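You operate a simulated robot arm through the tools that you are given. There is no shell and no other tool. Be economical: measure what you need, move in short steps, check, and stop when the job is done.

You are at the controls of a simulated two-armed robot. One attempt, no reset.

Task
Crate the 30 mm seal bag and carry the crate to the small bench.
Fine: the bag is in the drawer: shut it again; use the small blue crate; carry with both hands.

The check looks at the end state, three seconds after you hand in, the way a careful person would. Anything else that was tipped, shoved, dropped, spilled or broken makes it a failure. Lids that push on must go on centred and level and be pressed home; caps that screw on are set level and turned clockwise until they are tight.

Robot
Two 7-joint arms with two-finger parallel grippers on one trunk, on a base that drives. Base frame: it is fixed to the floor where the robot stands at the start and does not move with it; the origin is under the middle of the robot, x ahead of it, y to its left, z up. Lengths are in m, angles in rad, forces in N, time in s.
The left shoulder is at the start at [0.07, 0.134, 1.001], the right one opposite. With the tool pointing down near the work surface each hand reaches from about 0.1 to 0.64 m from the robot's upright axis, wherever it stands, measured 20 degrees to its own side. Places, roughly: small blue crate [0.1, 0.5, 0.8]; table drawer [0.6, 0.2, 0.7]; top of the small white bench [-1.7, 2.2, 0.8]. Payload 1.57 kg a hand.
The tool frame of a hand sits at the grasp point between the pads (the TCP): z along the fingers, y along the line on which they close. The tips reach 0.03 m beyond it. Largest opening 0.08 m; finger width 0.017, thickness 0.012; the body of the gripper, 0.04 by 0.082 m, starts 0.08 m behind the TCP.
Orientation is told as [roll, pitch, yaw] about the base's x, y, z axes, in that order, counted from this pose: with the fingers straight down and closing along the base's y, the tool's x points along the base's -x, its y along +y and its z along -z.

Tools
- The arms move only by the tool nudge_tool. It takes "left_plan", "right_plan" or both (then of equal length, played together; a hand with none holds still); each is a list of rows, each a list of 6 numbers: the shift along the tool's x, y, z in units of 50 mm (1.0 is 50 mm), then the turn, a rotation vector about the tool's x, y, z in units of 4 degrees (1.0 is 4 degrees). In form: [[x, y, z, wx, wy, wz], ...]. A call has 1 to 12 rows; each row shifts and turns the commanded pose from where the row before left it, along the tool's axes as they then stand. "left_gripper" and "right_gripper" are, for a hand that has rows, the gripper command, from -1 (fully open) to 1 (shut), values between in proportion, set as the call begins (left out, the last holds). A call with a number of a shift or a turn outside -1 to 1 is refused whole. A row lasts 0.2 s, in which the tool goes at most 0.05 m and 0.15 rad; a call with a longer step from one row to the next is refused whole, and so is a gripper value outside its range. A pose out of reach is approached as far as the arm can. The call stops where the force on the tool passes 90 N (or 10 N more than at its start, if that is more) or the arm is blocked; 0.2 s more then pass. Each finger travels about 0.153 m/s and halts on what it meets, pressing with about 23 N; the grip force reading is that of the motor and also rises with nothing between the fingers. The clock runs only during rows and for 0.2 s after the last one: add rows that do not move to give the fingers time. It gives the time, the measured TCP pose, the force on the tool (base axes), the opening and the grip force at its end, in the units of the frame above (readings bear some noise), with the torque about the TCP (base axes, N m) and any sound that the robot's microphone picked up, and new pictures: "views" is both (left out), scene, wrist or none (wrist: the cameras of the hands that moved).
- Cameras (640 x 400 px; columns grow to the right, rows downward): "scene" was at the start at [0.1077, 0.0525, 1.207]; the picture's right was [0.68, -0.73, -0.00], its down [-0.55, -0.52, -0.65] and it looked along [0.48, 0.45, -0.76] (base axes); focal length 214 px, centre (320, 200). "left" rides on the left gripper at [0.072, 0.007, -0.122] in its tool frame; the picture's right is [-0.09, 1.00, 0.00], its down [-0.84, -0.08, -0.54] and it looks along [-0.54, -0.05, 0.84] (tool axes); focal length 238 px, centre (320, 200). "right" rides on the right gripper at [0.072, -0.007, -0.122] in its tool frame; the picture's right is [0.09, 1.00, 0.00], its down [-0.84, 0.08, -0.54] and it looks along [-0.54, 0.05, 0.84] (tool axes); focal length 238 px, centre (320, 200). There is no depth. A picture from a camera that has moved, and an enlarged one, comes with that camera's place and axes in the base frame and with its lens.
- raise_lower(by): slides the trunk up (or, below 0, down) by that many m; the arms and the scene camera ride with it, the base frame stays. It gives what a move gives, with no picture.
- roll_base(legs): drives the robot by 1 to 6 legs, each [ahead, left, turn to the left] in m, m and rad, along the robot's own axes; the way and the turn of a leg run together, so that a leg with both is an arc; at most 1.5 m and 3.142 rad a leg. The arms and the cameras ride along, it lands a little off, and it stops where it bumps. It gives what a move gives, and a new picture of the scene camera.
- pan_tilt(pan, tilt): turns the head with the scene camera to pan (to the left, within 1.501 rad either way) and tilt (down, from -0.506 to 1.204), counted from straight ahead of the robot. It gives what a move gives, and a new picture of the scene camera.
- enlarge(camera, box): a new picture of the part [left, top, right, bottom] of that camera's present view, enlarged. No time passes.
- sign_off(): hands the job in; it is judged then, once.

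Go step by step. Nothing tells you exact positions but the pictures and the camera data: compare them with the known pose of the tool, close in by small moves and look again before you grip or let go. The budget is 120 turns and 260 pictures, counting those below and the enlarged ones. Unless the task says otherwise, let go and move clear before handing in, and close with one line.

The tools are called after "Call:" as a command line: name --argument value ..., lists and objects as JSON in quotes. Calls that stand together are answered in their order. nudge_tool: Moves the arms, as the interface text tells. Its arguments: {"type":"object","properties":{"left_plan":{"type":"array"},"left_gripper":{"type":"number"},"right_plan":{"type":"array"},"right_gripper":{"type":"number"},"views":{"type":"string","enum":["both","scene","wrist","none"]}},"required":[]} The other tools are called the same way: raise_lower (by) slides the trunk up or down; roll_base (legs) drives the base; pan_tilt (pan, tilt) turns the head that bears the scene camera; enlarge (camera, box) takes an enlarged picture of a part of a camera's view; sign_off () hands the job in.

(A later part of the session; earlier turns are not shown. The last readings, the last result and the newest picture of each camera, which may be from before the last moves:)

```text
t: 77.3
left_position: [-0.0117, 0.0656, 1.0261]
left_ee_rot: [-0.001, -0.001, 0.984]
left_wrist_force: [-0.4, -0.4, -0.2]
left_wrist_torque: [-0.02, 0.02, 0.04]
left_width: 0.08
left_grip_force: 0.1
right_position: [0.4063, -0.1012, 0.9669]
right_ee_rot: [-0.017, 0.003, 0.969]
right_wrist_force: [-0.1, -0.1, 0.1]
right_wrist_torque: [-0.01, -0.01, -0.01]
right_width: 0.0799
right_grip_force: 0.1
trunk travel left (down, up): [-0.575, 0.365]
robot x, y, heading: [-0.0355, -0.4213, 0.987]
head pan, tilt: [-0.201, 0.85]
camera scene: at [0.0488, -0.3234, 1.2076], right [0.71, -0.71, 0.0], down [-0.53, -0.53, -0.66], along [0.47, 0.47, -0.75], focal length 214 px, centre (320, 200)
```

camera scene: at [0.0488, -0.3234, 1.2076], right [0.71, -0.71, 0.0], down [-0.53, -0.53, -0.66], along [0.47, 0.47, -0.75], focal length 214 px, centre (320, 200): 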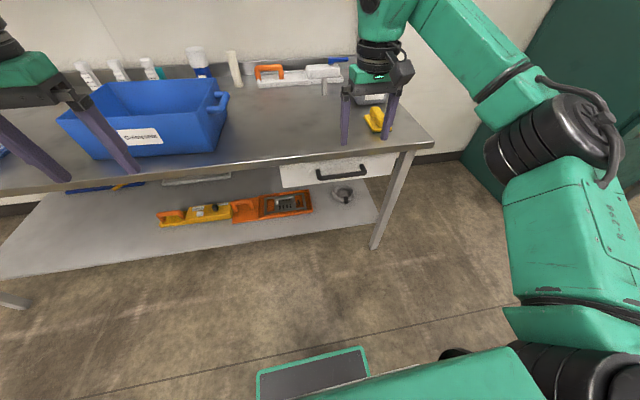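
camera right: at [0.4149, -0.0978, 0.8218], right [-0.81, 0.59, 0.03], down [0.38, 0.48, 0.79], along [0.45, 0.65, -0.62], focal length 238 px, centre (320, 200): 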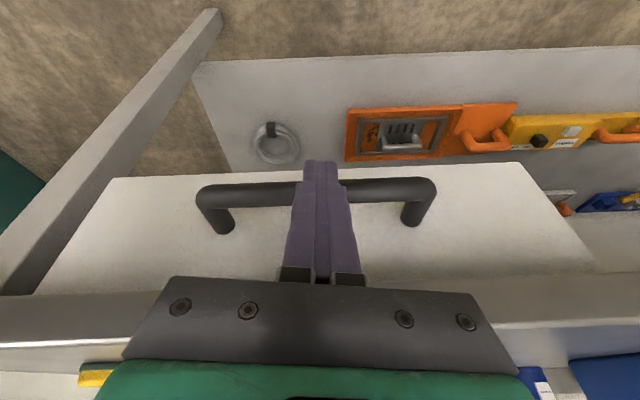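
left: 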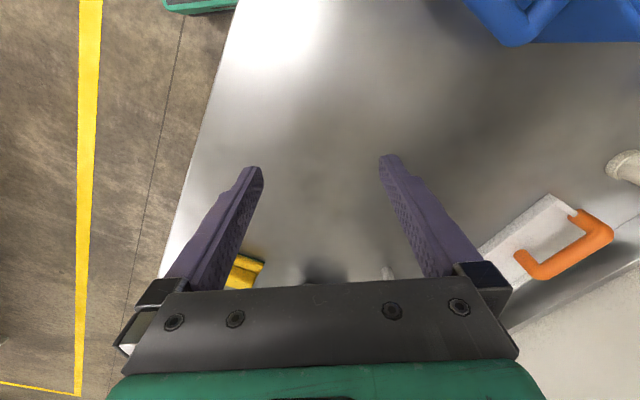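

The drawer is closed and nothing else moved. I'll raise the trunk a little and drive to be centred on the crate.

Call:
raise_lower --by 0.12

Call:
pan_tilt --pan 0.0 --tilt 0.85

Call:
roll_base --legs '[[0, 0.372, -0.01], [0.2, 0, 0]]'

```text
t: 78.8
left_position: [-0.0125, 0.0677, 1.1473]
left_ee_rot: [0.001, -0.002, 0.984]
left_wrist_force: [-0.4, -0.2, 0.5]
left_wrist_torque: [0.03, -0.02, -0.01]
left_width: 0.0799
left_grip_force: 0.0
right_position: [0.4073, -0.101, 1.0877]
right_ee_rot: [-0.018, 0.002, 0.967]
right_wrist_force: [-0.3, 0.3, 0.0]
right_wrist_torque: [0.01, -0.01, -0.01]
right_width: 0.08
right_grip_force: 0.0
trunk travel left (down, up): [-0.695, 0.245]
robot x, y, heading: [-0.0338, -0.4182, 0.984]
head pan, tilt: [-0.201, 0.85]
```

```text
t: 79.5
left_position: [-0.0117, 0.0664, 1.146]
left_ee_rot: [0.0, -0.001, 0.984]
left_wrist_force: [-0.1, 0.2, -0.9]
left_wrist_torque: [0.01, 0.0, -0.02]
left_width: 0.0801
left_grip_force: 0.1
right_position: [0.4058, -0.1009, 1.0872]
right_ee_rot: [-0.018, 0.003, 0.97]
right_wrist_force: [-0.3, 0.3, 0.5]
right_wrist_torque: [-0.01, 0.02, -0.03]
right_width: 0.0799
right_grip_force: 0.0
trunk travel left (down, up): [-0.695, 0.245]
robot x, y, heading: [-0.0347, -0.4184, 0.984]
head pan, tilt: [0.0, 0.85]
camera scene: at [0.0365, -0.3134, 1.3276], right [0.83, -0.55, 0.0], down [-0.42, -0.63, -0.66], along [0.37, 0.55, -0.75], focal length 214 px, centre (320, 200)
```

scene: 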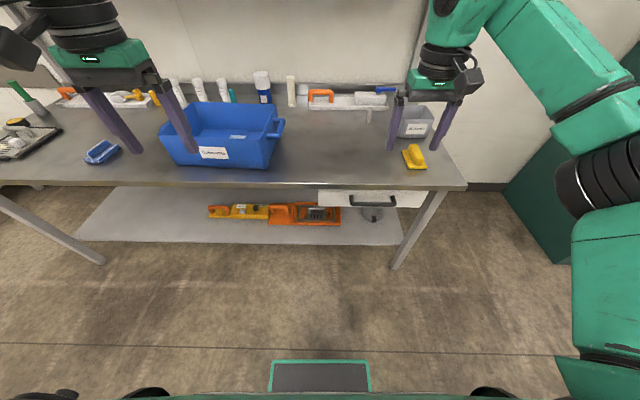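

```text
t: 83.0
left_position: [-0.1923, 0.4293, 1.1469]
left_ee_rot: [0.001, -0.003, 0.971]
left_wrist_force: [0.2, -0.1, -0.2]
left_wrist_torque: [0.03, -0.02, -0.01]
left_width: 0.0799
left_grip_force: 0.1
right_position: [0.2233, 0.2546, 1.0885]
right_ee_rot: [-0.016, 0.003, 0.953]
right_wrist_force: [-0.3, 0.1, 0.7]
right_wrist_torque: [0.01, 0.0, 0.0]
right_width: 0.08
right_grip_force: 0.1
trunk travel left (down, up): [-0.695, 0.245]
robot x, y, heading: [-0.2221, -0.0576, 0.967]
head pan, tilt: [0.0, 0.85]
camera scene: at [-0.1493, 0.0484, 1.3278], right [0.83, -0.56, 0.0], down [-0.42, -0.62, -0.66], along [0.37, 0.55, -0.75], focal length 214 px, centre (320, 200)
```

scene: 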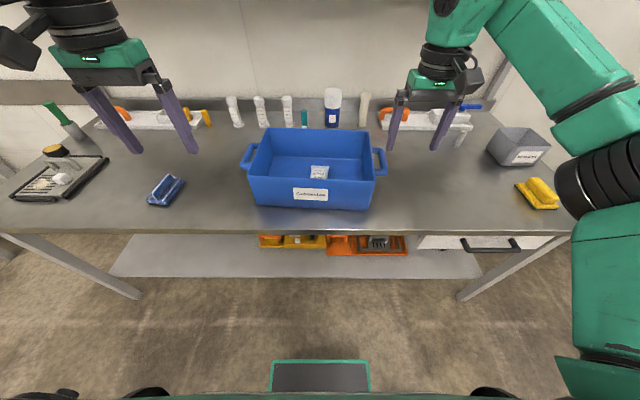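

The robot is centred on the crate. I'll drive 0.1 m closer and put both hands above the two handles.

Call:
roll_base --legs '[[0.1, 0, 0.008]]'

Call:
nudge_tool --left_plan '[[-0.8, -0.1, 0, 0, 0, 0], [-0.8, -0.1, 0, 0, 0, 0], [-0.8, -0.1, 0.3, 0, 0, 0], [-0.6, 0, 0.6, 0, 0, 0], [0, 0, 0, 0, 0, 0]]' --right_plan '[[-0.3, 0.05, 0, 0.25, 0, 0], [-0.3, 0.05, 0, 0, 0, 0], [-0.3, 0.05, 0, 0, 0, 0], [0, 0, 0, 0, 0, 0], [0, 0, 0, 0, 0, 0]]' --left_gripper -1 --right_gripper -1 --views "both"

```text
t: 84.2
left_position: [-0.1401, 0.5124, 1.1477]
left_ee_rot: [-0.001, -0.003, 0.977]
left_wrist_force: [-0.5, -1.2, 1.9]
left_wrist_torque: [0.01, -0.02, 0.0]
left_width: 0.0801
left_grip_force: 0.0
right_position: [0.2784, 0.3412, 1.0891]
right_ee_rot: [-0.019, 0.003, 0.962]
right_wrist_force: [0.3, 0.1, -0.1]
right_wrist_torque: [0.0, -0.01, -0.04]
right_width: 0.0798
right_grip_force: 0.2
trunk travel left (down, up): [-0.695, 0.245]
robot x, y, heading: [-0.1668, 0.0239, 0.976]
head pan, tilt: [0.0, 0.85]
camera scene: at [-0.0939, 0.131, 1.3278], right [0.83, -0.56, 0.0], down [-0.42, -0.62, -0.66], along [0.37, 0.55, -0.75], focal length 214 px, centre (320, 200)
```

scene: 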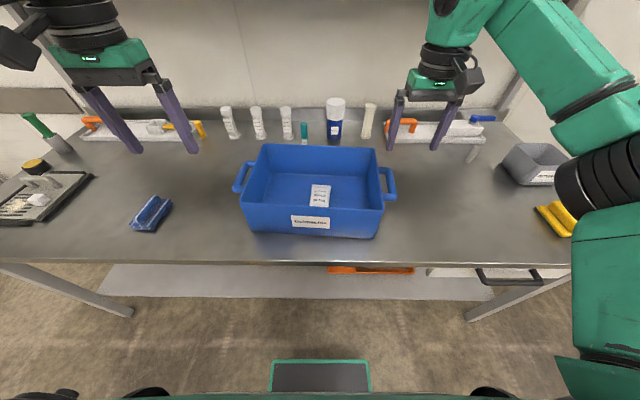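

```text
t: 85.4
left_position: [-0.0556, 0.6144, 1.0946]
left_ee_rot: [0.0, -0.007, 0.977]
left_wrist_force: [0.1, -0.4, -0.8]
left_wrist_torque: [0.05, -0.02, -0.01]
left_width: 0.08
left_grip_force: 0.0
left hand out of reach, approached as far as the arm can: row 3, 4
right_position: [0.2993, 0.3821, 1.0887]
right_ee_rot: [-0.034, 0.001, 0.964]
right_wrist_force: [-0.7, -0.6, 0.8]
right_wrist_torque: [0.01, -0.02, 0.0]
right_width: 0.0799
right_grip_force: 0.0
trunk travel left (down, up): [-0.695, 0.245]
robot x, y, heading: [-0.1675, 0.0298, 0.976]
head pan, tilt: [0.0, 0.85]
camera scene: at [-0.093, 0.1315, 1.3277], right [0.83, -0.56, 0.0], down [-0.42, -0.62, -0.66], along [0.37, 0.55, -0.75], focal length 214 px, centre (320, 200)
camera right: at [0.2597, 0.3218, 1.2114], right [-0.87, 0.49, -0.03], down [0.4, 0.74, 0.54], along [0.29, 0.45, -0.84], focal length 238 px, centre (320, 200)
camera left: at [-0.1037, 0.5587, 1.2159], right [-0.77, 0.63, 0.0], down [0.53, 0.65, 0.55], along [0.35, 0.42, -0.84], focal length 238 px, centre (320, 200)
```

scene: 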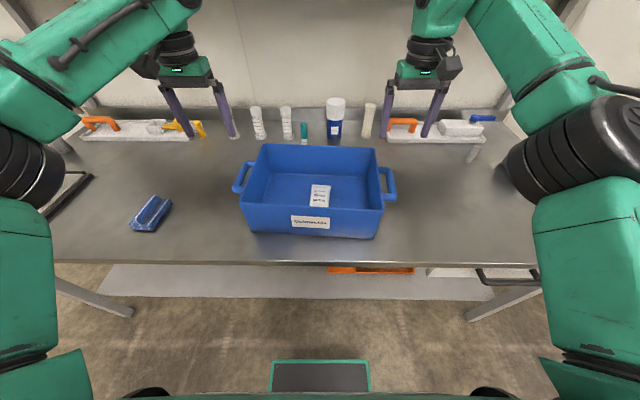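
right: 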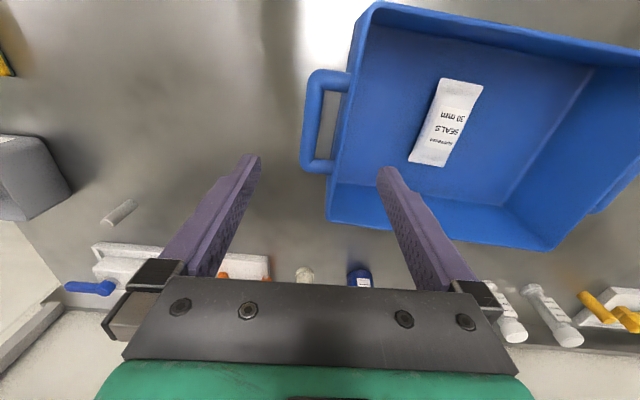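
left: 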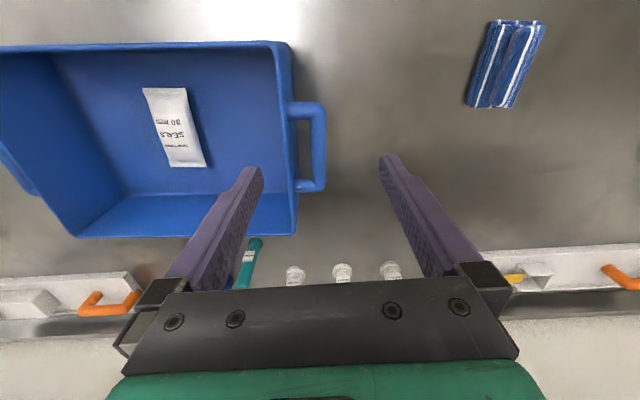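

Both handles are located: right bar (0.316, 0.376, 0.905), left bar (−0.028, 0.642, 0.907); the crate is yawed about 0.91. I'll half-close the grippers, lower the trunk a bit and align.

Call:
raise_lower --by -0.07

Call:
nudge_tool --left_plan '[[-0.25, 0, 0, 0, 0, 0.47], [-0.2, -0.1, 0, 0, 0, 0.47], [0, 0, 0, 0, 0, 0], [0, 0, 0, 0, 0, 0]]' --right_plan '[[0, -0.2, 0, -0.25, 0, 0.4], [-0.1, -0.15, 0, -0.25, 0, 0.37], [0, 0, 0, 0, 0, 0], [0, 0, 0, 0, 0, 0]]' --left_gripper 0 --right_gripper 0 --views "both"

```text
t: 86.4
left_position: [-0.0565, 0.6159, 1.0247]
left_ee_rot: [0.0, -0.005, 0.979]
left_wrist_force: [0.4, 0.3, -0.3]
left_wrist_torque: [-0.01, 0.03, 0.01]
left_width: 0.0799
left_grip_force: 0.1
right_position: [0.2986, 0.3831, 1.0182]
right_ee_rot: [-0.036, 0.003, 0.96]
right_wrist_force: [-0.5, 0.0, 0.4]
right_wrist_torque: [0.01, 0.01, 0.0]
right_width: 0.0798
right_grip_force: 0.1
trunk travel left (down, up): [-0.625, 0.315]
robot x, y, heading: [-0.1685, 0.0296, 0.975]
head pan, tilt: [0.0, 0.85]
```

```text
t: 87.4
left_position: [-0.0553, 0.6184, 1.0191]
left_ee_rot: [0.0, -0.005, 0.911]
left_wrist_force: [0.9, -1.0, 0.1]
left_wrist_torque: [0.01, -0.01, 0.02]
left_width: 0.0402
left_grip_force: 0.1
left hand out of reach, approached as far as the arm can: row 1, 2
right_position: [0.3164, 0.3771, 1.0191]
right_ee_rot: [-0.001, 0.002, 0.908]
right_wrist_force: [1.0, -0.3, -0.1]
right_wrist_torque: [-0.03, 0.03, -0.01]
right_width: 0.0401
right_grip_force: 0.1
trunk travel left (down, up): [-0.625, 0.315]
robot x, y, heading: [-0.164, 0.0259, 0.975]
head pan, tilt: [0.0, 0.85]
camera scene: at [-0.0928, 0.1325, 1.2576], right [0.83, -0.56, 0.0], down [-0.42, -0.62, -0.66], along [0.37, 0.55, -0.75], focal length 214 px, centre (320, 200)
camera right: at [0.278, 0.3155, 1.1416], right [-0.84, 0.54, 0.0], down [0.46, 0.71, 0.54], along [0.29, 0.46, -0.84], focal length 238 px, centre (320, 200)
camera left: at [-0.1062, 0.5648, 1.1397], right [-0.73, 0.68, 0.0], down [0.57, 0.61, 0.55], along [0.37, 0.4, -0.84], focal length 238 px, centre (320, 200)
```

scene: 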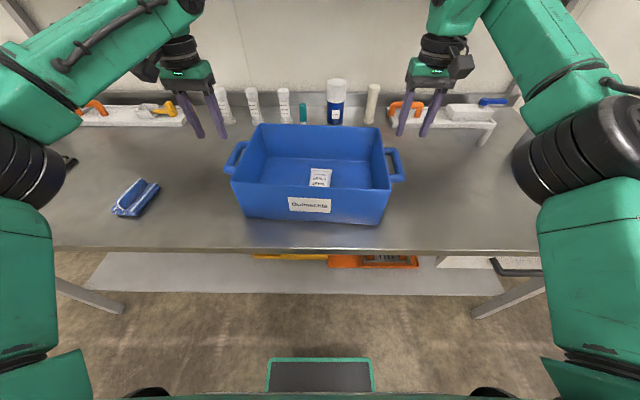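
right: 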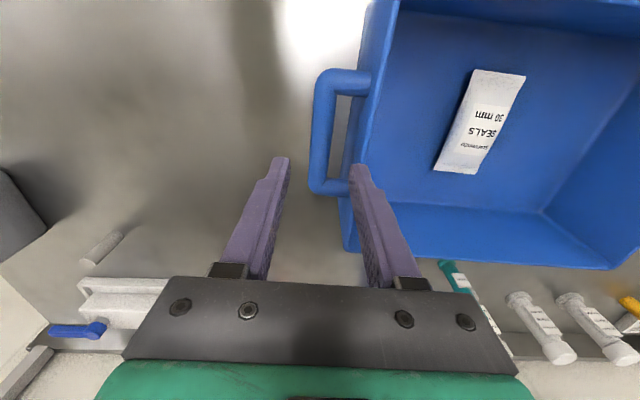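
left: 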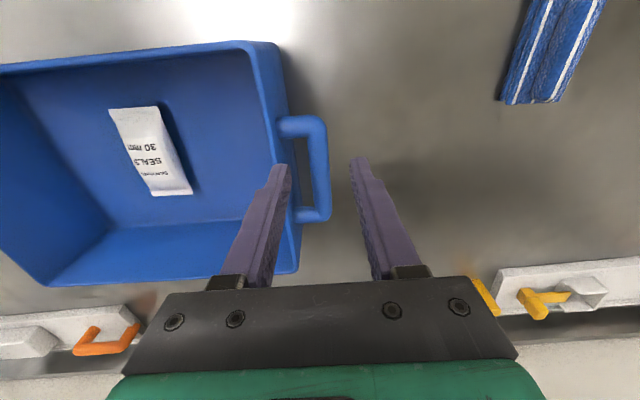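

The left hand is at its reach limit, 4 cm short. I'll drive 4 cm closer and bring the right hand back by the same amount.

Call:
roll_base --legs '[[0.045, 0, 0]]'

Call:
nudge_tool --left_plan '[[0, 0, 0, 0, 0, 0], [0, 0, 0, 0, 0, 0], [0, 0, 0, 0, 0, 0]]' --right_plan '[[0.4, 0, 0, 0, 0, 0], [0.5, 0.04, 0, 0, 0, 0], [0, 0, 0, 0, 0, 0]]' --views "wrist"

```text
t: 88.3
left_position: [-0.0313, 0.6533, 1.021]
left_ee_rot: [-0.001, -0.009, 0.909]
left_wrist_force: [-0.3, 0.2, 0.2]
left_wrist_torque: [0.02, -0.04, 0.0]
left_width: 0.04
left_grip_force: 0.0
right_position: [0.3402, 0.4113, 1.02]
right_ee_rot: [0.0, -0.001, 0.908]
right_wrist_force: [-0.5, -0.2, 1.0]
right_wrist_torque: [-0.04, 0.0, 0.04]
right_width: 0.0402
right_grip_force: 0.1
trunk travel left (down, up): [-0.625, 0.315]
robot x, y, heading: [-0.1413, 0.0641, 0.974]
head pan, tilt: [0.0, 0.85]
camera scene: at [-0.0699, 0.1667, 1.258], right [0.83, -0.56, 0.0], down [-0.42, -0.62, -0.66], along [0.37, 0.55, -0.75], focal length 214 px, centre (320, 200)
```

scene: 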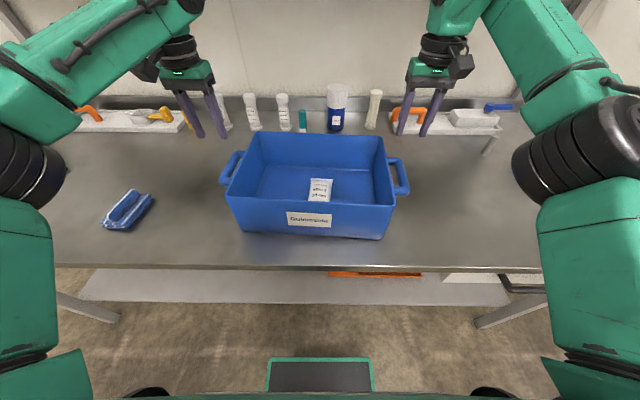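

```text
t: 89.1
left_position: [-0.031, 0.6546, 1.0177]
left_ee_rot: [-0.002, -0.005, 0.912]
left_wrist_force: [0.6, 1.2, 0.3]
left_wrist_torque: [-0.01, -0.02, -0.03]
left_width: 0.0399
left_grip_force: 0.1
right_position: [0.313, 0.3781, 1.0182]
right_ee_rot: [0.001, 0.002, 0.908]
right_wrist_force: [0.9, -0.6, 0.1]
right_wrist_torque: [-0.01, 0.03, -0.01]
right_width: 0.0399
right_grip_force: 0.1
trunk travel left (down, up): [-0.625, 0.315]
robot x, y, heading: [-0.1416, 0.0633, 0.978]
head pan, tilt: [0.0, 0.85]
camera right: at [0.2743, 0.3182, 1.1419], right [-0.84, 0.54, 0.0], down [0.45, 0.71, 0.54], along [0.29, 0.45, -0.84], focal length 238 px, centre (320, 200)
camera left: at [-0.0818, 0.6023, 1.1393], right [-0.73, 0.68, 0.0], down [0.57, 0.61, 0.55], along [0.37, 0.4, -0.84], focal length 238 px, centre (320, 200)
```

right: 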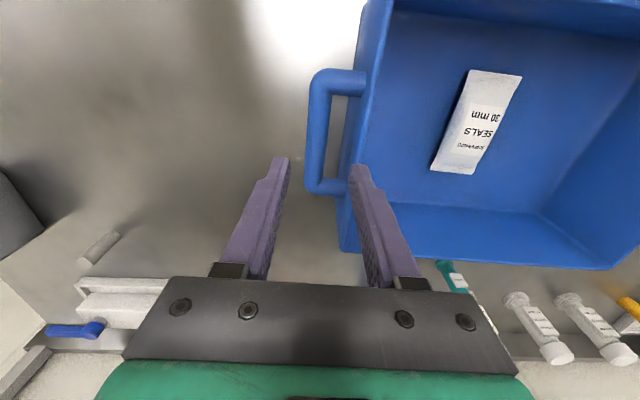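
left: 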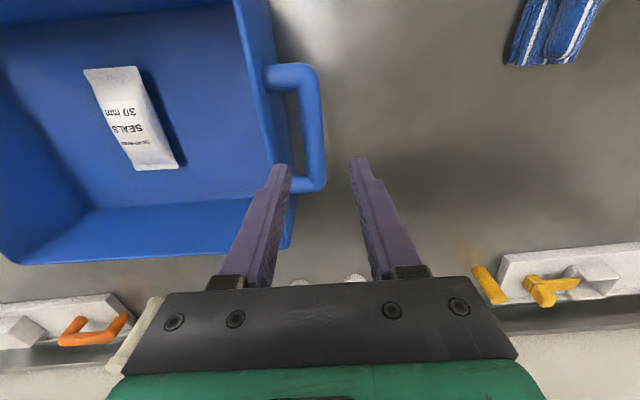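

The right hand is well aligned and the left needs 7 mm inward. I'll descend halfway and check.

Call:
nudge_tool --left_plan '[[0.12, -0.14, 0, 0, 0, 0], [0, 0, 0.6, 0, 0, 0], [0, 0, 0.5, 0, 0, 0], [0, 0, 0, 0, 0, 0]]' --right_plan '[[0, 0, 0, 0, 0, 0], [0, 0, 0.6, 0, 0, 0], [0, 0, 0.5, 0, 0, 0], [0, 0, 0, 0, 0, 0]]' --views "wrist"

```text
t: 90.1
left_position: [-0.0304, 0.6462, 0.9661]
left_ee_rot: [0.001, -0.007, 0.912]
left_wrist_force: [0.3, -0.9, -0.7]
left_wrist_torque: [0.04, 0.0, 0.03]
left_width: 0.04
left_grip_force: 0.1
right_position: [0.3095, 0.3789, 0.9651]
right_ee_rot: [-0.001, 0.001, 0.909]
right_wrist_force: [-0.2, -0.6, 0.2]
right_wrist_torque: [0.0, 0.01, -0.02]
right_width: 0.0402
right_grip_force: 0.0
trunk travel left (down, up): [-0.625, 0.315]
robot x, y, heading: [-0.1421, 0.059, 0.975]
head pan, tilt: [0.0, 0.85]
camera right: at [0.2712, 0.3178, 1.0878], right [-0.84, 0.54, 0.0], down [0.45, 0.71, 0.54], along [0.29, 0.46, -0.84], focal length 238 px, centre (320, 200)
camera left: at [-0.0815, 0.5929, 1.0871], right [-0.73, 0.68, 0.0], down [0.57, 0.61, 0.55], along [0.37, 0.4, -0.84], focal length 238 px, centre (320, 200)
```

right: 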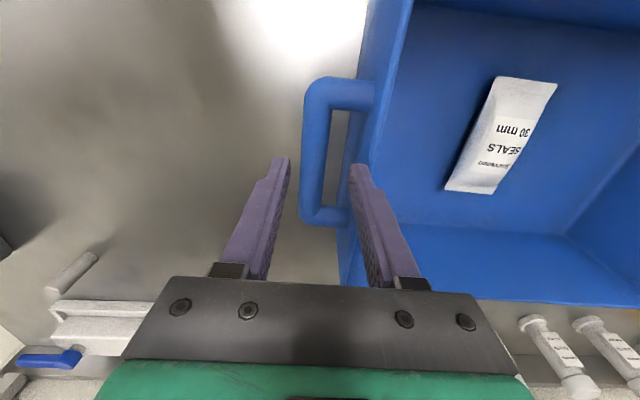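
left: 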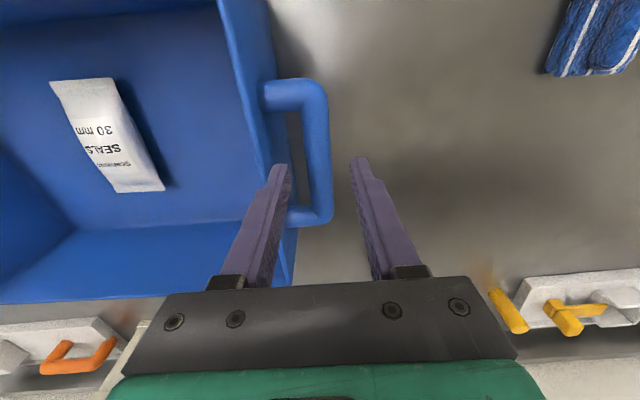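

The clearance between bar and wall is tight, so I'll look closely.

Call:
enlarge --camera "right" --box '[260, 50, 420, 250]'

Call:
enlarge --camera "left" --box '[220, 50, 380, 250]'

```text
2.00 times, centred on (340, 150) of right
camera zoom: at [0.2712, 0.3178, 1.0878], right [-0.84, 0.54, 0.0], down [0.45, 0.71, 0.54], along [0.29, 0.46, -0.84], focal length 477 px, centre (280, 300)
```

zoom: 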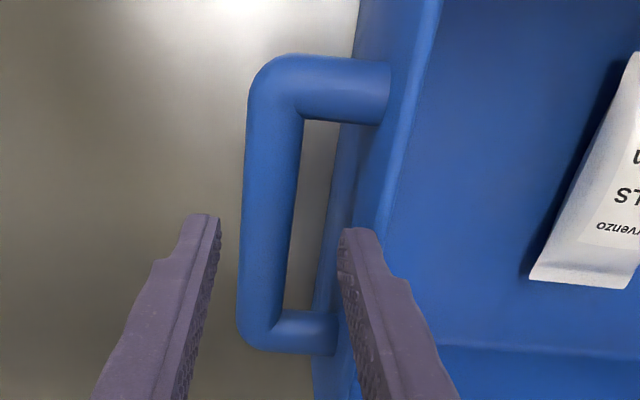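

```text
2.00 times, centred on (300, 150) of left
camera zoom: at [-0.0815, 0.5929, 1.0871], right [-0.73, 0.68, 0.0], down [0.57, 0.61, 0.55], along [0.37, 0.4, -0.84], focal length 477 px, centre (360, 300)
```

zoom: 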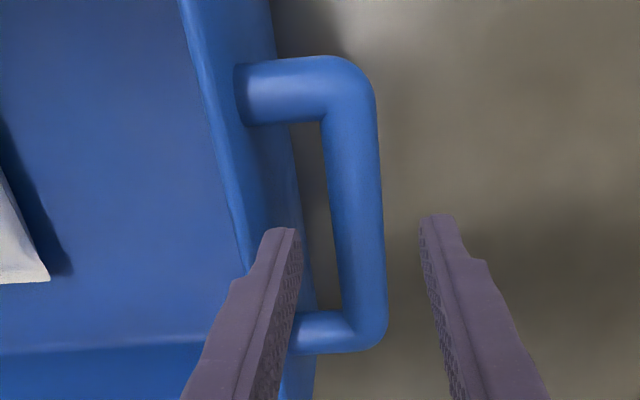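

The gap is about 36 mm, enough for the inner finger. I'll nudge the right hand 5 mm out and descend to the bars.

Call:
nudge_tool --left_plan '[[0, 0, 0, 0, 0, 0], [0, 0, 0.5, 0, 0, 0], [0, 0, 0.5, 0, 0, 0], [0, 0, 0.25, 0, 0, 0], [0, 0, 0, 0, 0, 0]]' --right_plan '[[0, -0.1, 0, 0, 0, 0], [0, 0, 0.5, 0, 0, 0], [0, 0, 0.5, 0, 0, 0], [0, 0, 0.25, 0, 0, 0], [0, 0, 0, 0, 0, 0]]' --views "both"

```text
t: 91.3
left_position: [-0.0278, 0.6462, 0.9028]
left_ee_rot: [0.0, -0.008, 0.912]
left_wrist_force: [-1.1, -0.8, 0.0]
left_wrist_torque: [0.05, 0.01, 0.01]
left_width: 0.0402
left_grip_force: 0.1
right_position: [0.3148, 0.3749, 0.9006]
right_ee_rot: [-0.001, 0.0, 0.907]
right_wrist_force: [-0.5, -0.4, 1.0]
right_wrist_torque: [0.0, -0.01, -0.02]
right_width: 0.0402
right_grip_force: 0.0
trunk travel left (down, up): [-0.625, 0.315]
robot x, y, heading: [-0.1399, 0.0632, 0.976]
head pan, tilt: [0.0, 0.85]
camera scene: at [-0.0684, 0.169, 1.2576], right [0.83, -0.56, 0.0], down [-0.42, -0.62, -0.66], along [0.37, 0.55, -0.75], focal length 214 px, centre (320, 200)
camera right: at [0.2767, 0.3148, 1.0229], right [-0.84, 0.54, 0.0], down [0.45, 0.71, 0.54], along [0.29, 0.46, -0.84], focal length 238 px, centre (320, 200)
camera left: at [-0.08, 0.5925, 1.0249], right [-0.73, 0.68, 0.0], down [0.57, 0.61, 0.55], along [0.37, 0.4, -0.84], focal length 238 px, centre (320, 200)
```

scene: 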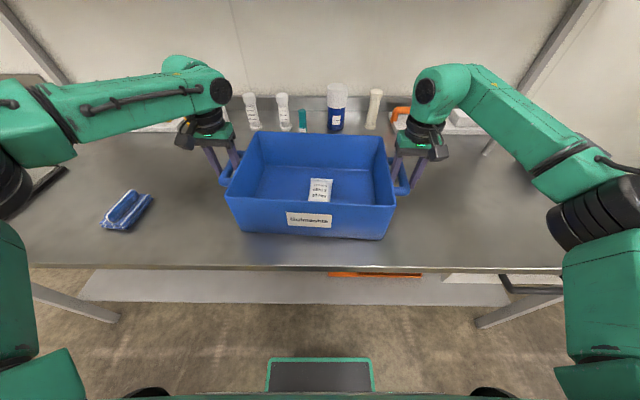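
right: 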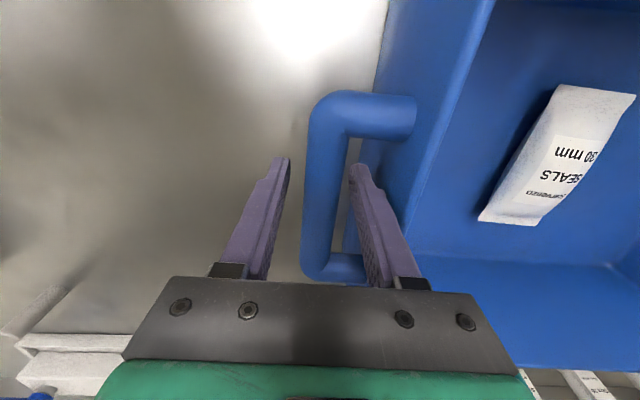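
left: 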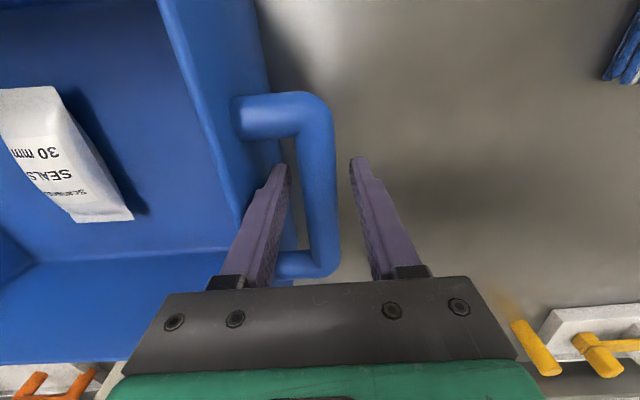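

Both bars are between the fingers at TCP level. I'll close both grippers.

Call:
nudge_tool --left_plan '[[0, 0, 0, 0, 0, 0], [0, 0, 0, 0, 0, 0], [0, 0, 0, 0, 0, 0]]' --right_plan '[[0, 0, 0, 0, 0, 0], [0, 0, 0, 0, 0, 0], [0, 0, 0, 0, 0, 0]]' --left_gripper 1 --right_gripper 1 --views "wrist"

```text
t: 92.1
left_position: [-0.0281, 0.6459, 0.9032]
left_ee_rot: [-0.003, -0.005, 0.91]
left_wrist_force: [7.6, -8.1, -1.0]
left_wrist_torque: [0.09, -0.16, -0.21]
left_width: 0.0217
left_grip_force: 22.8
right_position: [0.3159, 0.3764, 0.9]
right_ee_rot: [0.001, 0.001, 0.909]
right_wrist_force: [-10.3, 7.4, 0.4]
right_wrist_torque: [0.09, -0.05, -0.14]
right_width: 0.0218
right_grip_force: 22.8
trunk travel left (down, up): [-0.625, 0.315]
robot x, y, heading: [-0.1395, 0.0632, 0.977]
head pan, tilt: [0.0, 0.85]
camera right: at [0.2762, 0.3153, 1.023], right [-0.84, 0.54, 0.0], down [0.45, 0.71, 0.54], along [0.29, 0.46, -0.84], focal length 238 px, centre (320, 200)
camera left: at [-0.0796, 0.5923, 1.0249], right [-0.73, 0.68, 0.0], down [0.57, 0.61, 0.55], along [0.38, 0.4, -0.84], focal length 238 px, centre (320, 200)
```

right: 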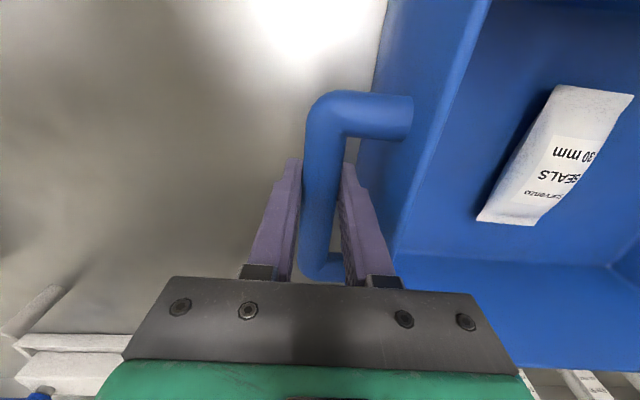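
left: 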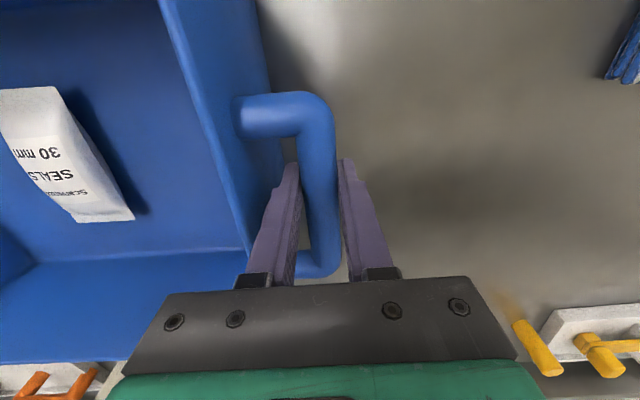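

Both handles are gripped firmly. I'll lift with the trunk so both hands rise together.

Call:
raise_lower --by 0.05

Call:
raise_lower --by 0.1

Call:
pan_tilt --pan 0.0 --tilt 0.8

```text
t: 93.1
left_position: [-0.027, 0.6462, 0.953]
left_ee_rot: [-0.003, -0.003, 0.911]
left_wrist_force: [15.2, -12.9, -6.0]
left_wrist_torque: [-0.08, -0.04, -0.19]
left_width: 0.0218
left_grip_force: 23.2
right_position: [0.3157, 0.378, 0.9496]
right_ee_rot: [0.001, 0.003, 0.909]
right_wrist_force: [-14.8, 13.3, -5.2]
right_wrist_torque: [-0.04, 0.08, -0.15]
right_width: 0.0216
right_grip_force: 23.5
trunk travel left (down, up): [-0.675, 0.265]
robot x, y, heading: [-0.143, 0.0656, 0.974]
head pan, tilt: [0.0, 0.85]
```

```text
t: 94.4
left_position: [-0.0267, 0.6472, 1.0524]
left_ee_rot: [-0.002, -0.006, 0.909]
left_wrist_force: [20.1, -17.2, -6.2]
left_wrist_torque: [-0.03, -0.09, -0.21]
left_width: 0.0216
left_grip_force: 22.7
right_position: [0.3157, 0.3777, 1.0502]
right_ee_rot: [0.001, 0.002, 0.911]
right_wrist_force: [-20.5, 16.3, -5.4]
right_wrist_torque: [-0.05, 0.04, -0.14]
right_width: 0.0217
right_grip_force: 22.7
trunk travel left (down, up): [-0.775, 0.165]
robot x, y, heading: [-0.1412, 0.0601, 0.977]
head pan, tilt: [0.0, 0.85]
```

```text
t: 95.0
left_position: [-0.0267, 0.6464, 1.0531]
left_ee_rot: [-0.004, -0.004, 0.912]
left_wrist_force: [20.5, -16.4, -4.5]
left_wrist_torque: [-0.09, -0.03, -0.22]
left_width: 0.0217
left_grip_force: 23.1
right_position: [0.3167, 0.3777, 1.0496]
right_ee_rot: [0.002, 0.003, 0.908]
right_wrist_force: [-20.4, 17.3, -4.9]
right_wrist_torque: [-0.09, 0.04, -0.17]
right_width: 0.0216
right_grip_force: 23.3
trunk travel left (down, up): [-0.775, 0.165]
robot x, y, heading: [-0.1419, 0.0632, 0.976]
head pan, tilt: [0.0, 0.799]
camera scene: at [-0.0656, 0.1731, 1.4113], right [0.83, -0.56, 0.0], down [-0.4, -0.6, -0.7], along [0.39, 0.58, -0.72], focal length 214 px, centre (320, 200)
```

scene: 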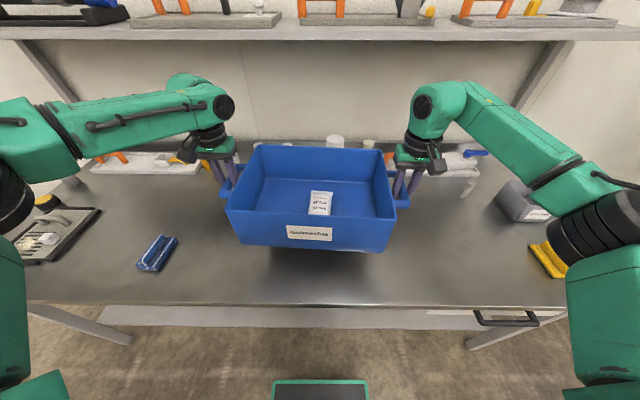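

The crate is up and level with the bag still inside. I'll relax the outward pull slightly and back away from the table.

Call:
nudge_tool --left_plan '[[0, -0.03, 0, 0, 0, 0], [0, 0, 0, 0, 0, 0]]' --right_plan '[[0, 0.03, 0, 0, 0, 0], [0, 0, 0, 0, 0, 0]]' --views "none"

Call:
roll_base --legs '[[-0.25, 0, 0], [-0.25, 0, 0]]'

Call:
pan_tilt --pan 1.2 --tilt 0.5

```text
t: 95.6
left_position: [-0.0283, 0.6468, 1.0526]
left_ee_rot: [-0.001, -0.003, 0.912]
left_wrist_force: [11.6, -10.4, -5.3]
left_wrist_torque: [-0.21, 0.08, -0.28]
left_width: 0.0217
left_grip_force: 22.7
right_position: [0.3157, 0.3759, 1.0496]
right_ee_rot: [-0.002, 0.004, 0.906]
right_wrist_force: [-11.1, 10.4, -5.4]
right_wrist_torque: [0.13, -0.03, -0.23]
right_width: 0.0215
right_grip_force: 23.3
trunk travel left (down, up): [-0.775, 0.165]
robot x, y, heading: [-0.1385, 0.0644, 0.98]
head pan, tilt: [0.0, 0.799]
```

```text
t: 98.8
left_position: [-0.3022, 0.2439, 1.0521]
left_ee_rot: [0.001, -0.004, 0.919]
left_wrist_force: [-8.3, 5.4, -4.9]
left_wrist_torque: [0.0, -0.02, -0.24]
left_width: 0.0217
left_grip_force: 23.2
right_position: [0.0409, -0.0249, 1.0484]
right_ee_rot: [-0.002, 0.005, 0.912]
right_wrist_force: [8.6, -6.4, -5.3]
right_wrist_torque: [-0.08, 0.1, -0.15]
right_width: 0.0215
right_grip_force: 23.1
trunk travel left (down, up): [-0.775, 0.165]
robot x, y, heading: [-0.4144, -0.3422, 0.982]
head pan, tilt: [0.0, 0.799]
camera scene: at [-0.338, -0.231, 1.4111], right [0.83, -0.55, 0.0], down [-0.4, -0.6, -0.69], along [0.39, 0.58, -0.72], focal length 214 px, centre (320, 200)
```

scene: 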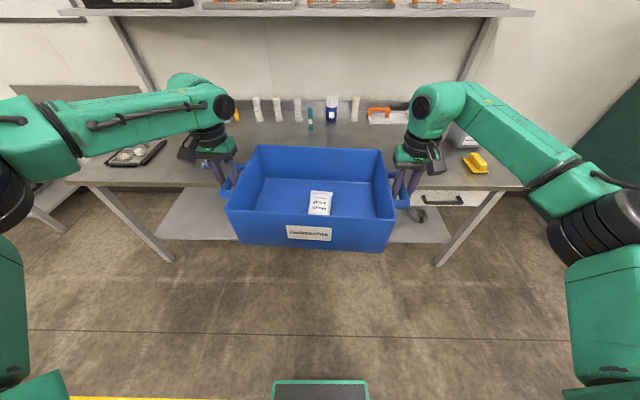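

```text
t: 100.2
left_position: [-0.3031, 0.2424, 1.0539]
left_ee_rot: [0.0, -0.004, 0.916]
left_wrist_force: [-0.7, -0.2, -5.4]
left_wrist_torque: [-0.12, 0.07, -0.26]
left_width: 0.0217
left_grip_force: 22.9
right_position: [0.0398, -0.0273, 1.0502]
right_ee_rot: [0.0, 0.004, 0.914]
right_wrist_force: [1.4, 0.8, -5.1]
right_wrist_torque: [0.02, -0.01, -0.14]
right_width: 0.0216
right_grip_force: 23.2
trunk travel left (down, up): [-0.775, 0.165]
robot x, y, heading: [-0.4137, -0.34, 0.983]
head pan, tilt: [1.201, 0.499]
camera scene: at [-0.4362, -0.2254, 1.4374], right [0.82, 0.57, 0.0], down [0.27, -0.39, -0.88], along [-0.5, 0.72, -0.48], focal length 214 px, centre (320, 200)
```

scene: 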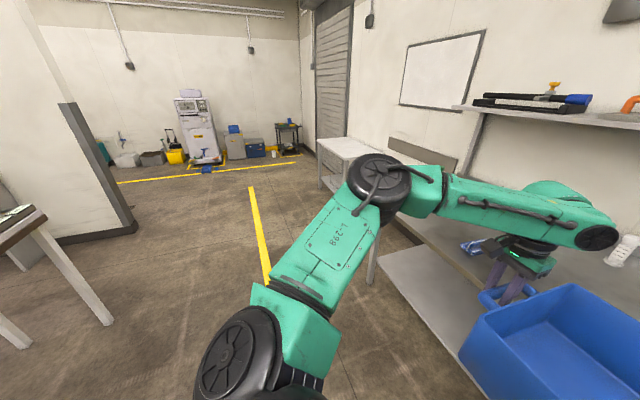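

The bench stands along the same wall farther left, and the floor in between looks clear. I'll strafe left while facing the wall.

Call:
roll_base --legs '[[0, 0.6, 0], [0, 0.6, 0]]'

```text
t: 106.6
left_position: [-1.2841, 0.9183, 1.0534]
left_ee_rot: [0.003, -0.002, 0.896]
left_wrist_force: [-1.4, 0.3, -5.1]
left_wrist_torque: [-0.05, 0.08, -0.2]
left_width: 0.0217
left_grip_force: 23.4
right_position: [-0.9458, 0.6429, 1.0498]
right_ee_rot: [-0.002, 0.004, 0.887]
right_wrist_force: [0.8, 0.2, -5.2]
right_wrist_torque: [-0.03, 0.01, -0.12]
right_width: 0.0216
right_grip_force: 23.0
trunk travel left (down, up): [-0.775, 0.165]
robot x, y, heading: [-1.4095, 0.3395, 0.962]
head pan, tilt: [1.201, 0.499]
camera scene: at [-1.4271, 0.4548, 1.4375], right [0.83, 0.56, 0.0], down [0.26, -0.4, -0.88], along [-0.49, 0.73, -0.48], focal length 214 px, centre (320, 200)
```

scene: 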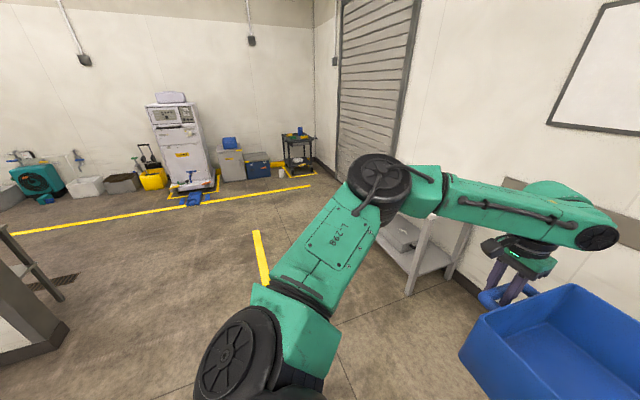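

Now I'll look straight at the bench.

Call:
pan_tilt --pan 0.55 --tilt 0.6

Call:
pan_tilt --pan 0.0 --tilt 0.6

```text
t: 107.7
left_position: [-1.2844, 0.9188, 1.0534]
left_ee_rot: [0.0, -0.003, 0.896]
left_wrist_force: [-0.2, -1.1, -5.1]
left_wrist_torque: [-0.06, 0.0, -0.25]
left_width: 0.0217
left_grip_force: 22.9
right_position: [-0.9459, 0.6434, 1.0501]
right_ee_rot: [-0.002, 0.004, 0.888]
right_wrist_force: [0.1, 1.3, -5.3]
right_wrist_torque: [-0.09, 0.05, -0.11]
right_width: 0.0215
right_grip_force: 23.5
trunk travel left (down, up): [-0.775, 0.165]
robot x, y, heading: [-1.409, 0.3335, 0.957]
head pan, tilt: [0.55, 0.6]
camera scene: at [-1.372, 0.4679, 1.4283], right [1.0, -0.06, 0.0], down [-0.03, -0.56, -0.82], along [0.05, 0.82, -0.57], focal length 214 px, centre (320, 200)
```

scene: 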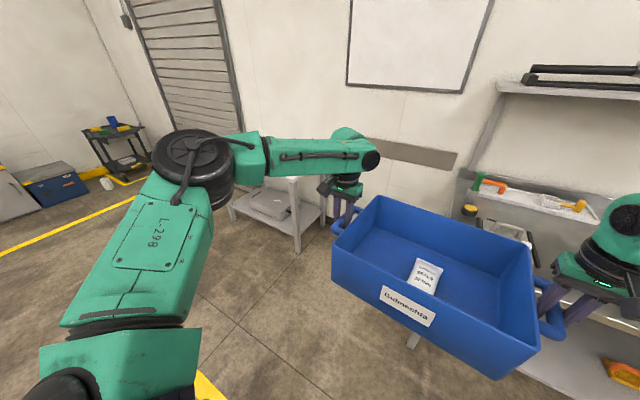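

```text
t: 108.6
left_position: [-1.284, 0.9199, 1.0536]
left_ee_rot: [0.002, -0.003, 0.894]
left_wrist_force: [-1.1, -0.2, -4.6]
left_wrist_torque: [-0.15, 0.14, -0.26]
left_width: 0.0219
left_grip_force: 22.8
right_position: [-0.9471, 0.6454, 1.05]
right_ee_rot: [-0.001, 0.003, 0.887]
right_wrist_force: [0.4, 0.2, -5.3]
right_wrist_torque: [0.09, -0.01, -0.11]
right_width: 0.0217
right_grip_force: 23.3
trunk travel left (down, up): [-0.775, 0.165]
robot x, y, heading: [-1.4076, 0.3378, 0.965]
head pan, tilt: [0.0, 0.6]
camera scene: at [-1.3269, 0.4523, 1.4282], right [0.82, -0.57, 0.0], down [-0.32, -0.46, -0.82], along [0.47, 0.68, -0.57], focal length 214 px, centre (320, 200)
```

scene: 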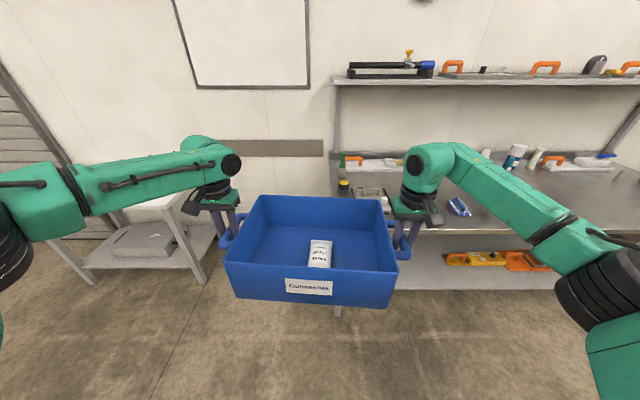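

The bench's front is at n≈0.6 and it spans u −3.0…−2.2. I'll square the crate to the wall, strafe in front of the bench and approach part way.

Call:
roll_base --legs '[[0, 0, 0.08], [0, 0.58, 0], [0, 0.58, 0], [0.35, 0, 0]]'

Call:
pan_tilt --pan 0.45 --tilt 0.6

```text
t: 117.2
left_position: [-2.1662, 1.8148, 1.0542]
left_ee_rot: [0.0, -0.006, 0.981]
left_wrist_force: [-0.6, -0.5, -5.2]
left_wrist_torque: [-0.02, 0.01, -0.24]
left_width: 0.0219
left_grip_force: 23.0
right_position: [-1.806, 1.5697, 1.0518]
right_ee_rot: [-0.003, 0.002, 0.976]
right_wrist_force: [-0.1, 1.0, -5.0]
right_wrist_torque: [-0.04, 0.03, -0.13]
right_width: 0.0219
right_grip_force: 23.4
trunk travel left (down, up): [-0.775, 0.165]
robot x, y, heading: [-2.2377, 1.2247, 1.048]
head pan, tilt: [0.0, 0.6]
camera scene: at [-2.1684, 1.346, 1.4285], right [0.87, -0.5, 0.0], down [-0.28, -0.49, -0.82], along [0.41, 0.71, -0.57], focal length 214 px, centre (320, 200)
```

scene: 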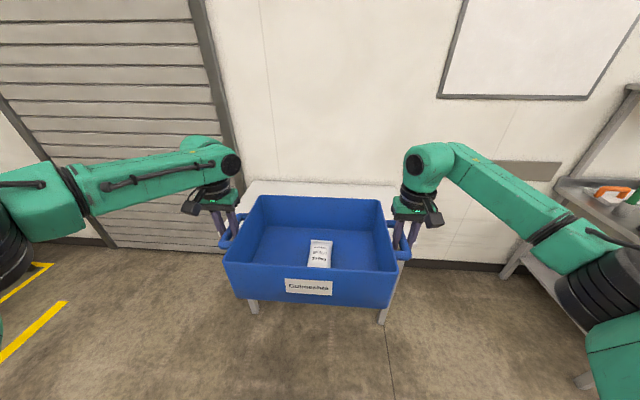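

```text
t: 118.1
left_position: [-2.1655, 1.8158, 1.0518]
left_ee_rot: [0.001, -0.003, 0.981]
left_wrist_force: [-0.4, -1.7, -5.6]
left_wrist_torque: [0.0, 0.03, -0.25]
left_width: 0.0216
left_grip_force: 23.3
right_position: [-1.8053, 1.5726, 1.0493]
right_ee_rot: [-0.001, 0.004, 0.975]
right_wrist_force: [-0.4, 0.3, -6.1]
right_wrist_torque: [-0.12, 0.02, -0.11]
right_width: 0.0216
right_grip_force: 23.2
trunk travel left (down, up): [-0.775, 0.165]
robot x, y, heading: [-2.239, 1.2275, 1.043]
head pan, tilt: [0.45, 0.6]
camera scene: at [-2.2048, 1.3597, 1.4282], right [1.0, -0.07, 0.0], down [-0.04, -0.56, -0.82], along [0.06, 0.82, -0.57], focal length 214 px, centre (320, 200)
```

scene: 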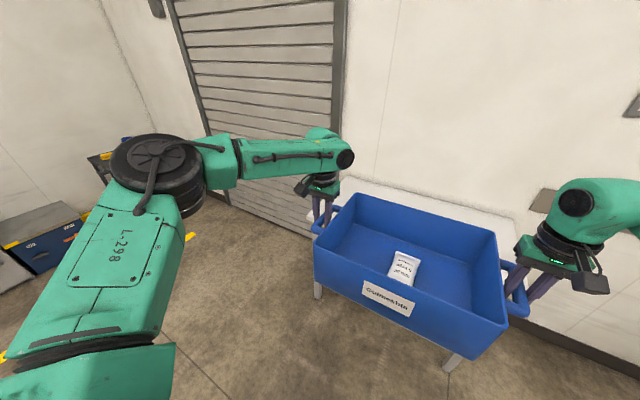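

The crate is centred in front of the bench. I'll check the bench top's height and front edge through the wrist cameras.

Call:
enlarge --camera "right" --box '[0, 0, 640, 400]'

Call:
enlarge --camera "left" --box '[0, 0, 640, 400]'

```text
1.00 times, centred on (320, 200) of right (not enlarged: the box is as wide or as high as the picture)
camera zoom: at [-1.8397, 1.5086, 1.172], right [-0.88, 0.48, 0.0], down [0.41, 0.74, 0.54], along [0.26, 0.47, -0.84], focal length 238 px, centre (320, 200)
```

zoom: 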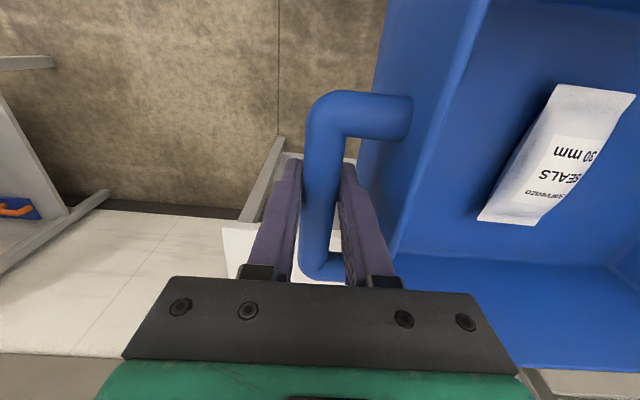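

```text
1.00 times, centred on (320, 200) of left (not enlarged: the box is as wide or as high as the picture)
camera zoom: at [-2.2125, 1.7603, 1.1744], right [-0.78, 0.63, 0.0], down [0.53, 0.65, 0.54], along [0.34, 0.42, -0.84], focal length 238 px, centre (320, 200)
```

zoom: 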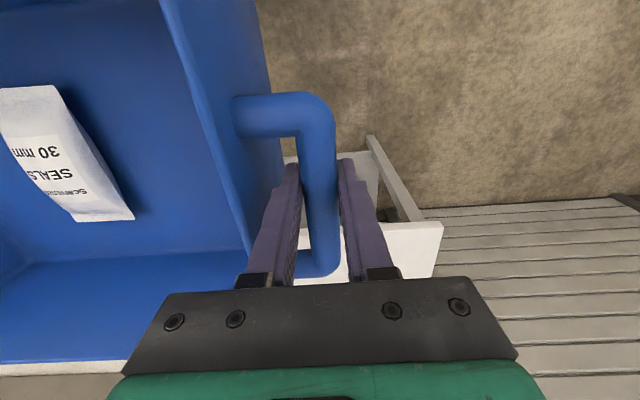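

The bench top is about 0.73–0.75 m high, front edge n≈0.59, back edge ≈1.0. I'll advance 0.48 m to put the crate over its middle.

Call:
pan_tilt --pan 0.0 --tilt 0.85

Call:
roll_base --legs '[[0.3, 0, 0], [0.18, 0, 0]]'

Call:
enlarge --camera "right" --box '[0, 0, 640, 400]'

Call:
enlarge --camera "left" --box '[0, 0, 640, 400]'

```text
t: 119.0
left_position: [-2.1649, 1.8165, 1.0528]
left_ee_rot: [-0.002, -0.004, 0.981]
left_wrist_force: [-1.3, -1.7, -4.9]
left_wrist_torque: [-0.12, 0.11, -0.22]
left_width: 0.0218
left_grip_force: 23.6
right_position: [-1.8043, 1.5719, 1.0497]
right_ee_rot: [-0.003, 0.003, 0.975]
right_wrist_force: [0.8, 0.8, -6.0]
right_wrist_torque: [0.03, 0.03, -0.13]
right_width: 0.0218
right_grip_force: 22.9
trunk travel left (down, up): [-0.775, 0.165]
robot x, y, heading: [-2.2394, 1.2282, 1.049]
head pan, tilt: [0.0, 0.85]
camera scene: at [-2.1727, 1.3389, 1.4074], right [0.87, -0.5, 0.0], down [-0.38, -0.65, -0.66], along [0.33, 0.57, -0.75], focal length 214 px, centre (320, 200)
```

scene: 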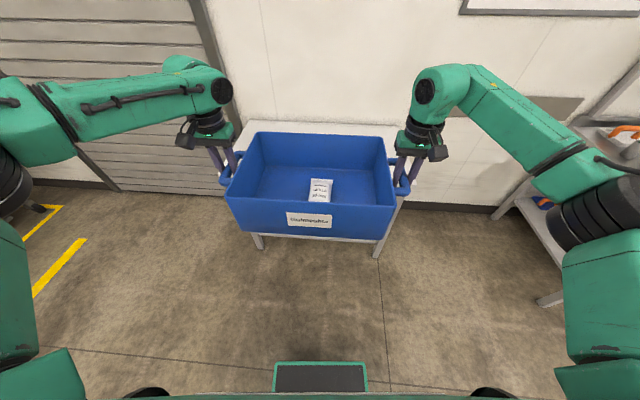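

```text
t: 122.1
left_position: [-1.9346, 2.2193, 1.0549]
left_ee_rot: [0.0, -0.008, 0.982]
left_wrist_force: [-0.3, -1.5, -5.3]
left_wrist_torque: [0.0, 0.05, -0.27]
left_width: 0.0217
left_grip_force: 23.1
right_position: [-1.574, 1.974, 1.0511]
right_ee_rot: [-0.001, -0.001, 0.976]
right_wrist_force: [0.0, 0.1, -5.6]
right_wrist_torque: [-0.05, 0.01, -0.12]
right_width: 0.0219
right_grip_force: 22.8
trunk travel left (down, up): [-0.775, 0.165]
robot x, y, heading: [-2.0033, 1.6303, 1.047]
head pan, tilt: [0.0, 0.85]
camera scene: at [-1.9416, 1.7402, 1.4078], right [0.87, -0.5, 0.0], down [-0.37, -0.65, -0.66], along [0.33, 0.57, -0.75], focal length 214 px, centre (320, 200)
```

scene: 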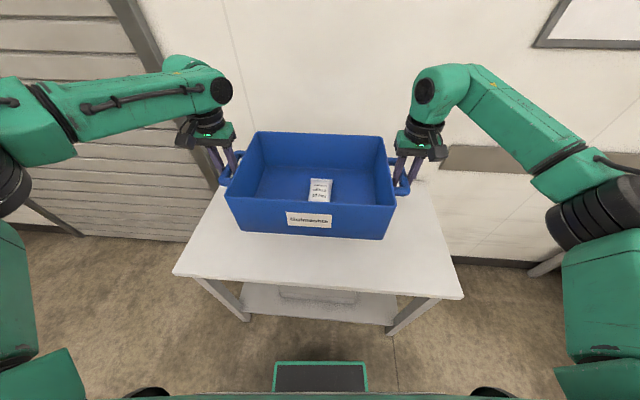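

```text
1.00 times, centred on (320, 200) of right (not enlarged: the box is as wide or as high as the picture)
camera zoom: at [-1.6089, 1.9107, 1.1736], right [-0.88, 0.48, 0.0], down [0.4, 0.74, 0.54], along [0.26, 0.47, -0.84], focal length 238 px, centre (320, 200)
```

zoom: 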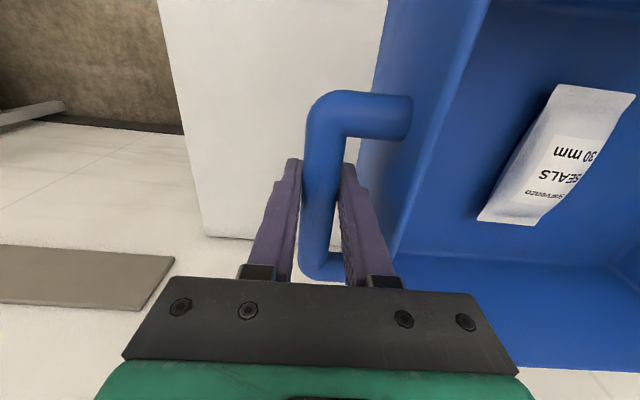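

```text
1.00 times, centred on (320, 200) of left (not enlarged: the box is as wide or as high as the picture)
camera zoom: at [-1.982, 2.1619, 1.1761], right [-0.78, 0.63, 0.0], down [0.53, 0.65, 0.55], along [0.34, 0.43, -0.84], focal length 238 px, centre (320, 200)
```

zoom: 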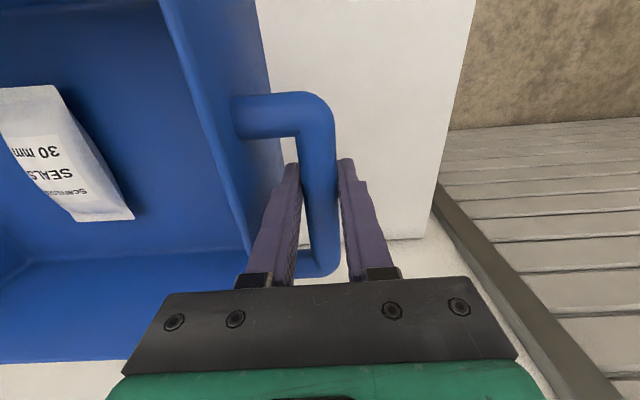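

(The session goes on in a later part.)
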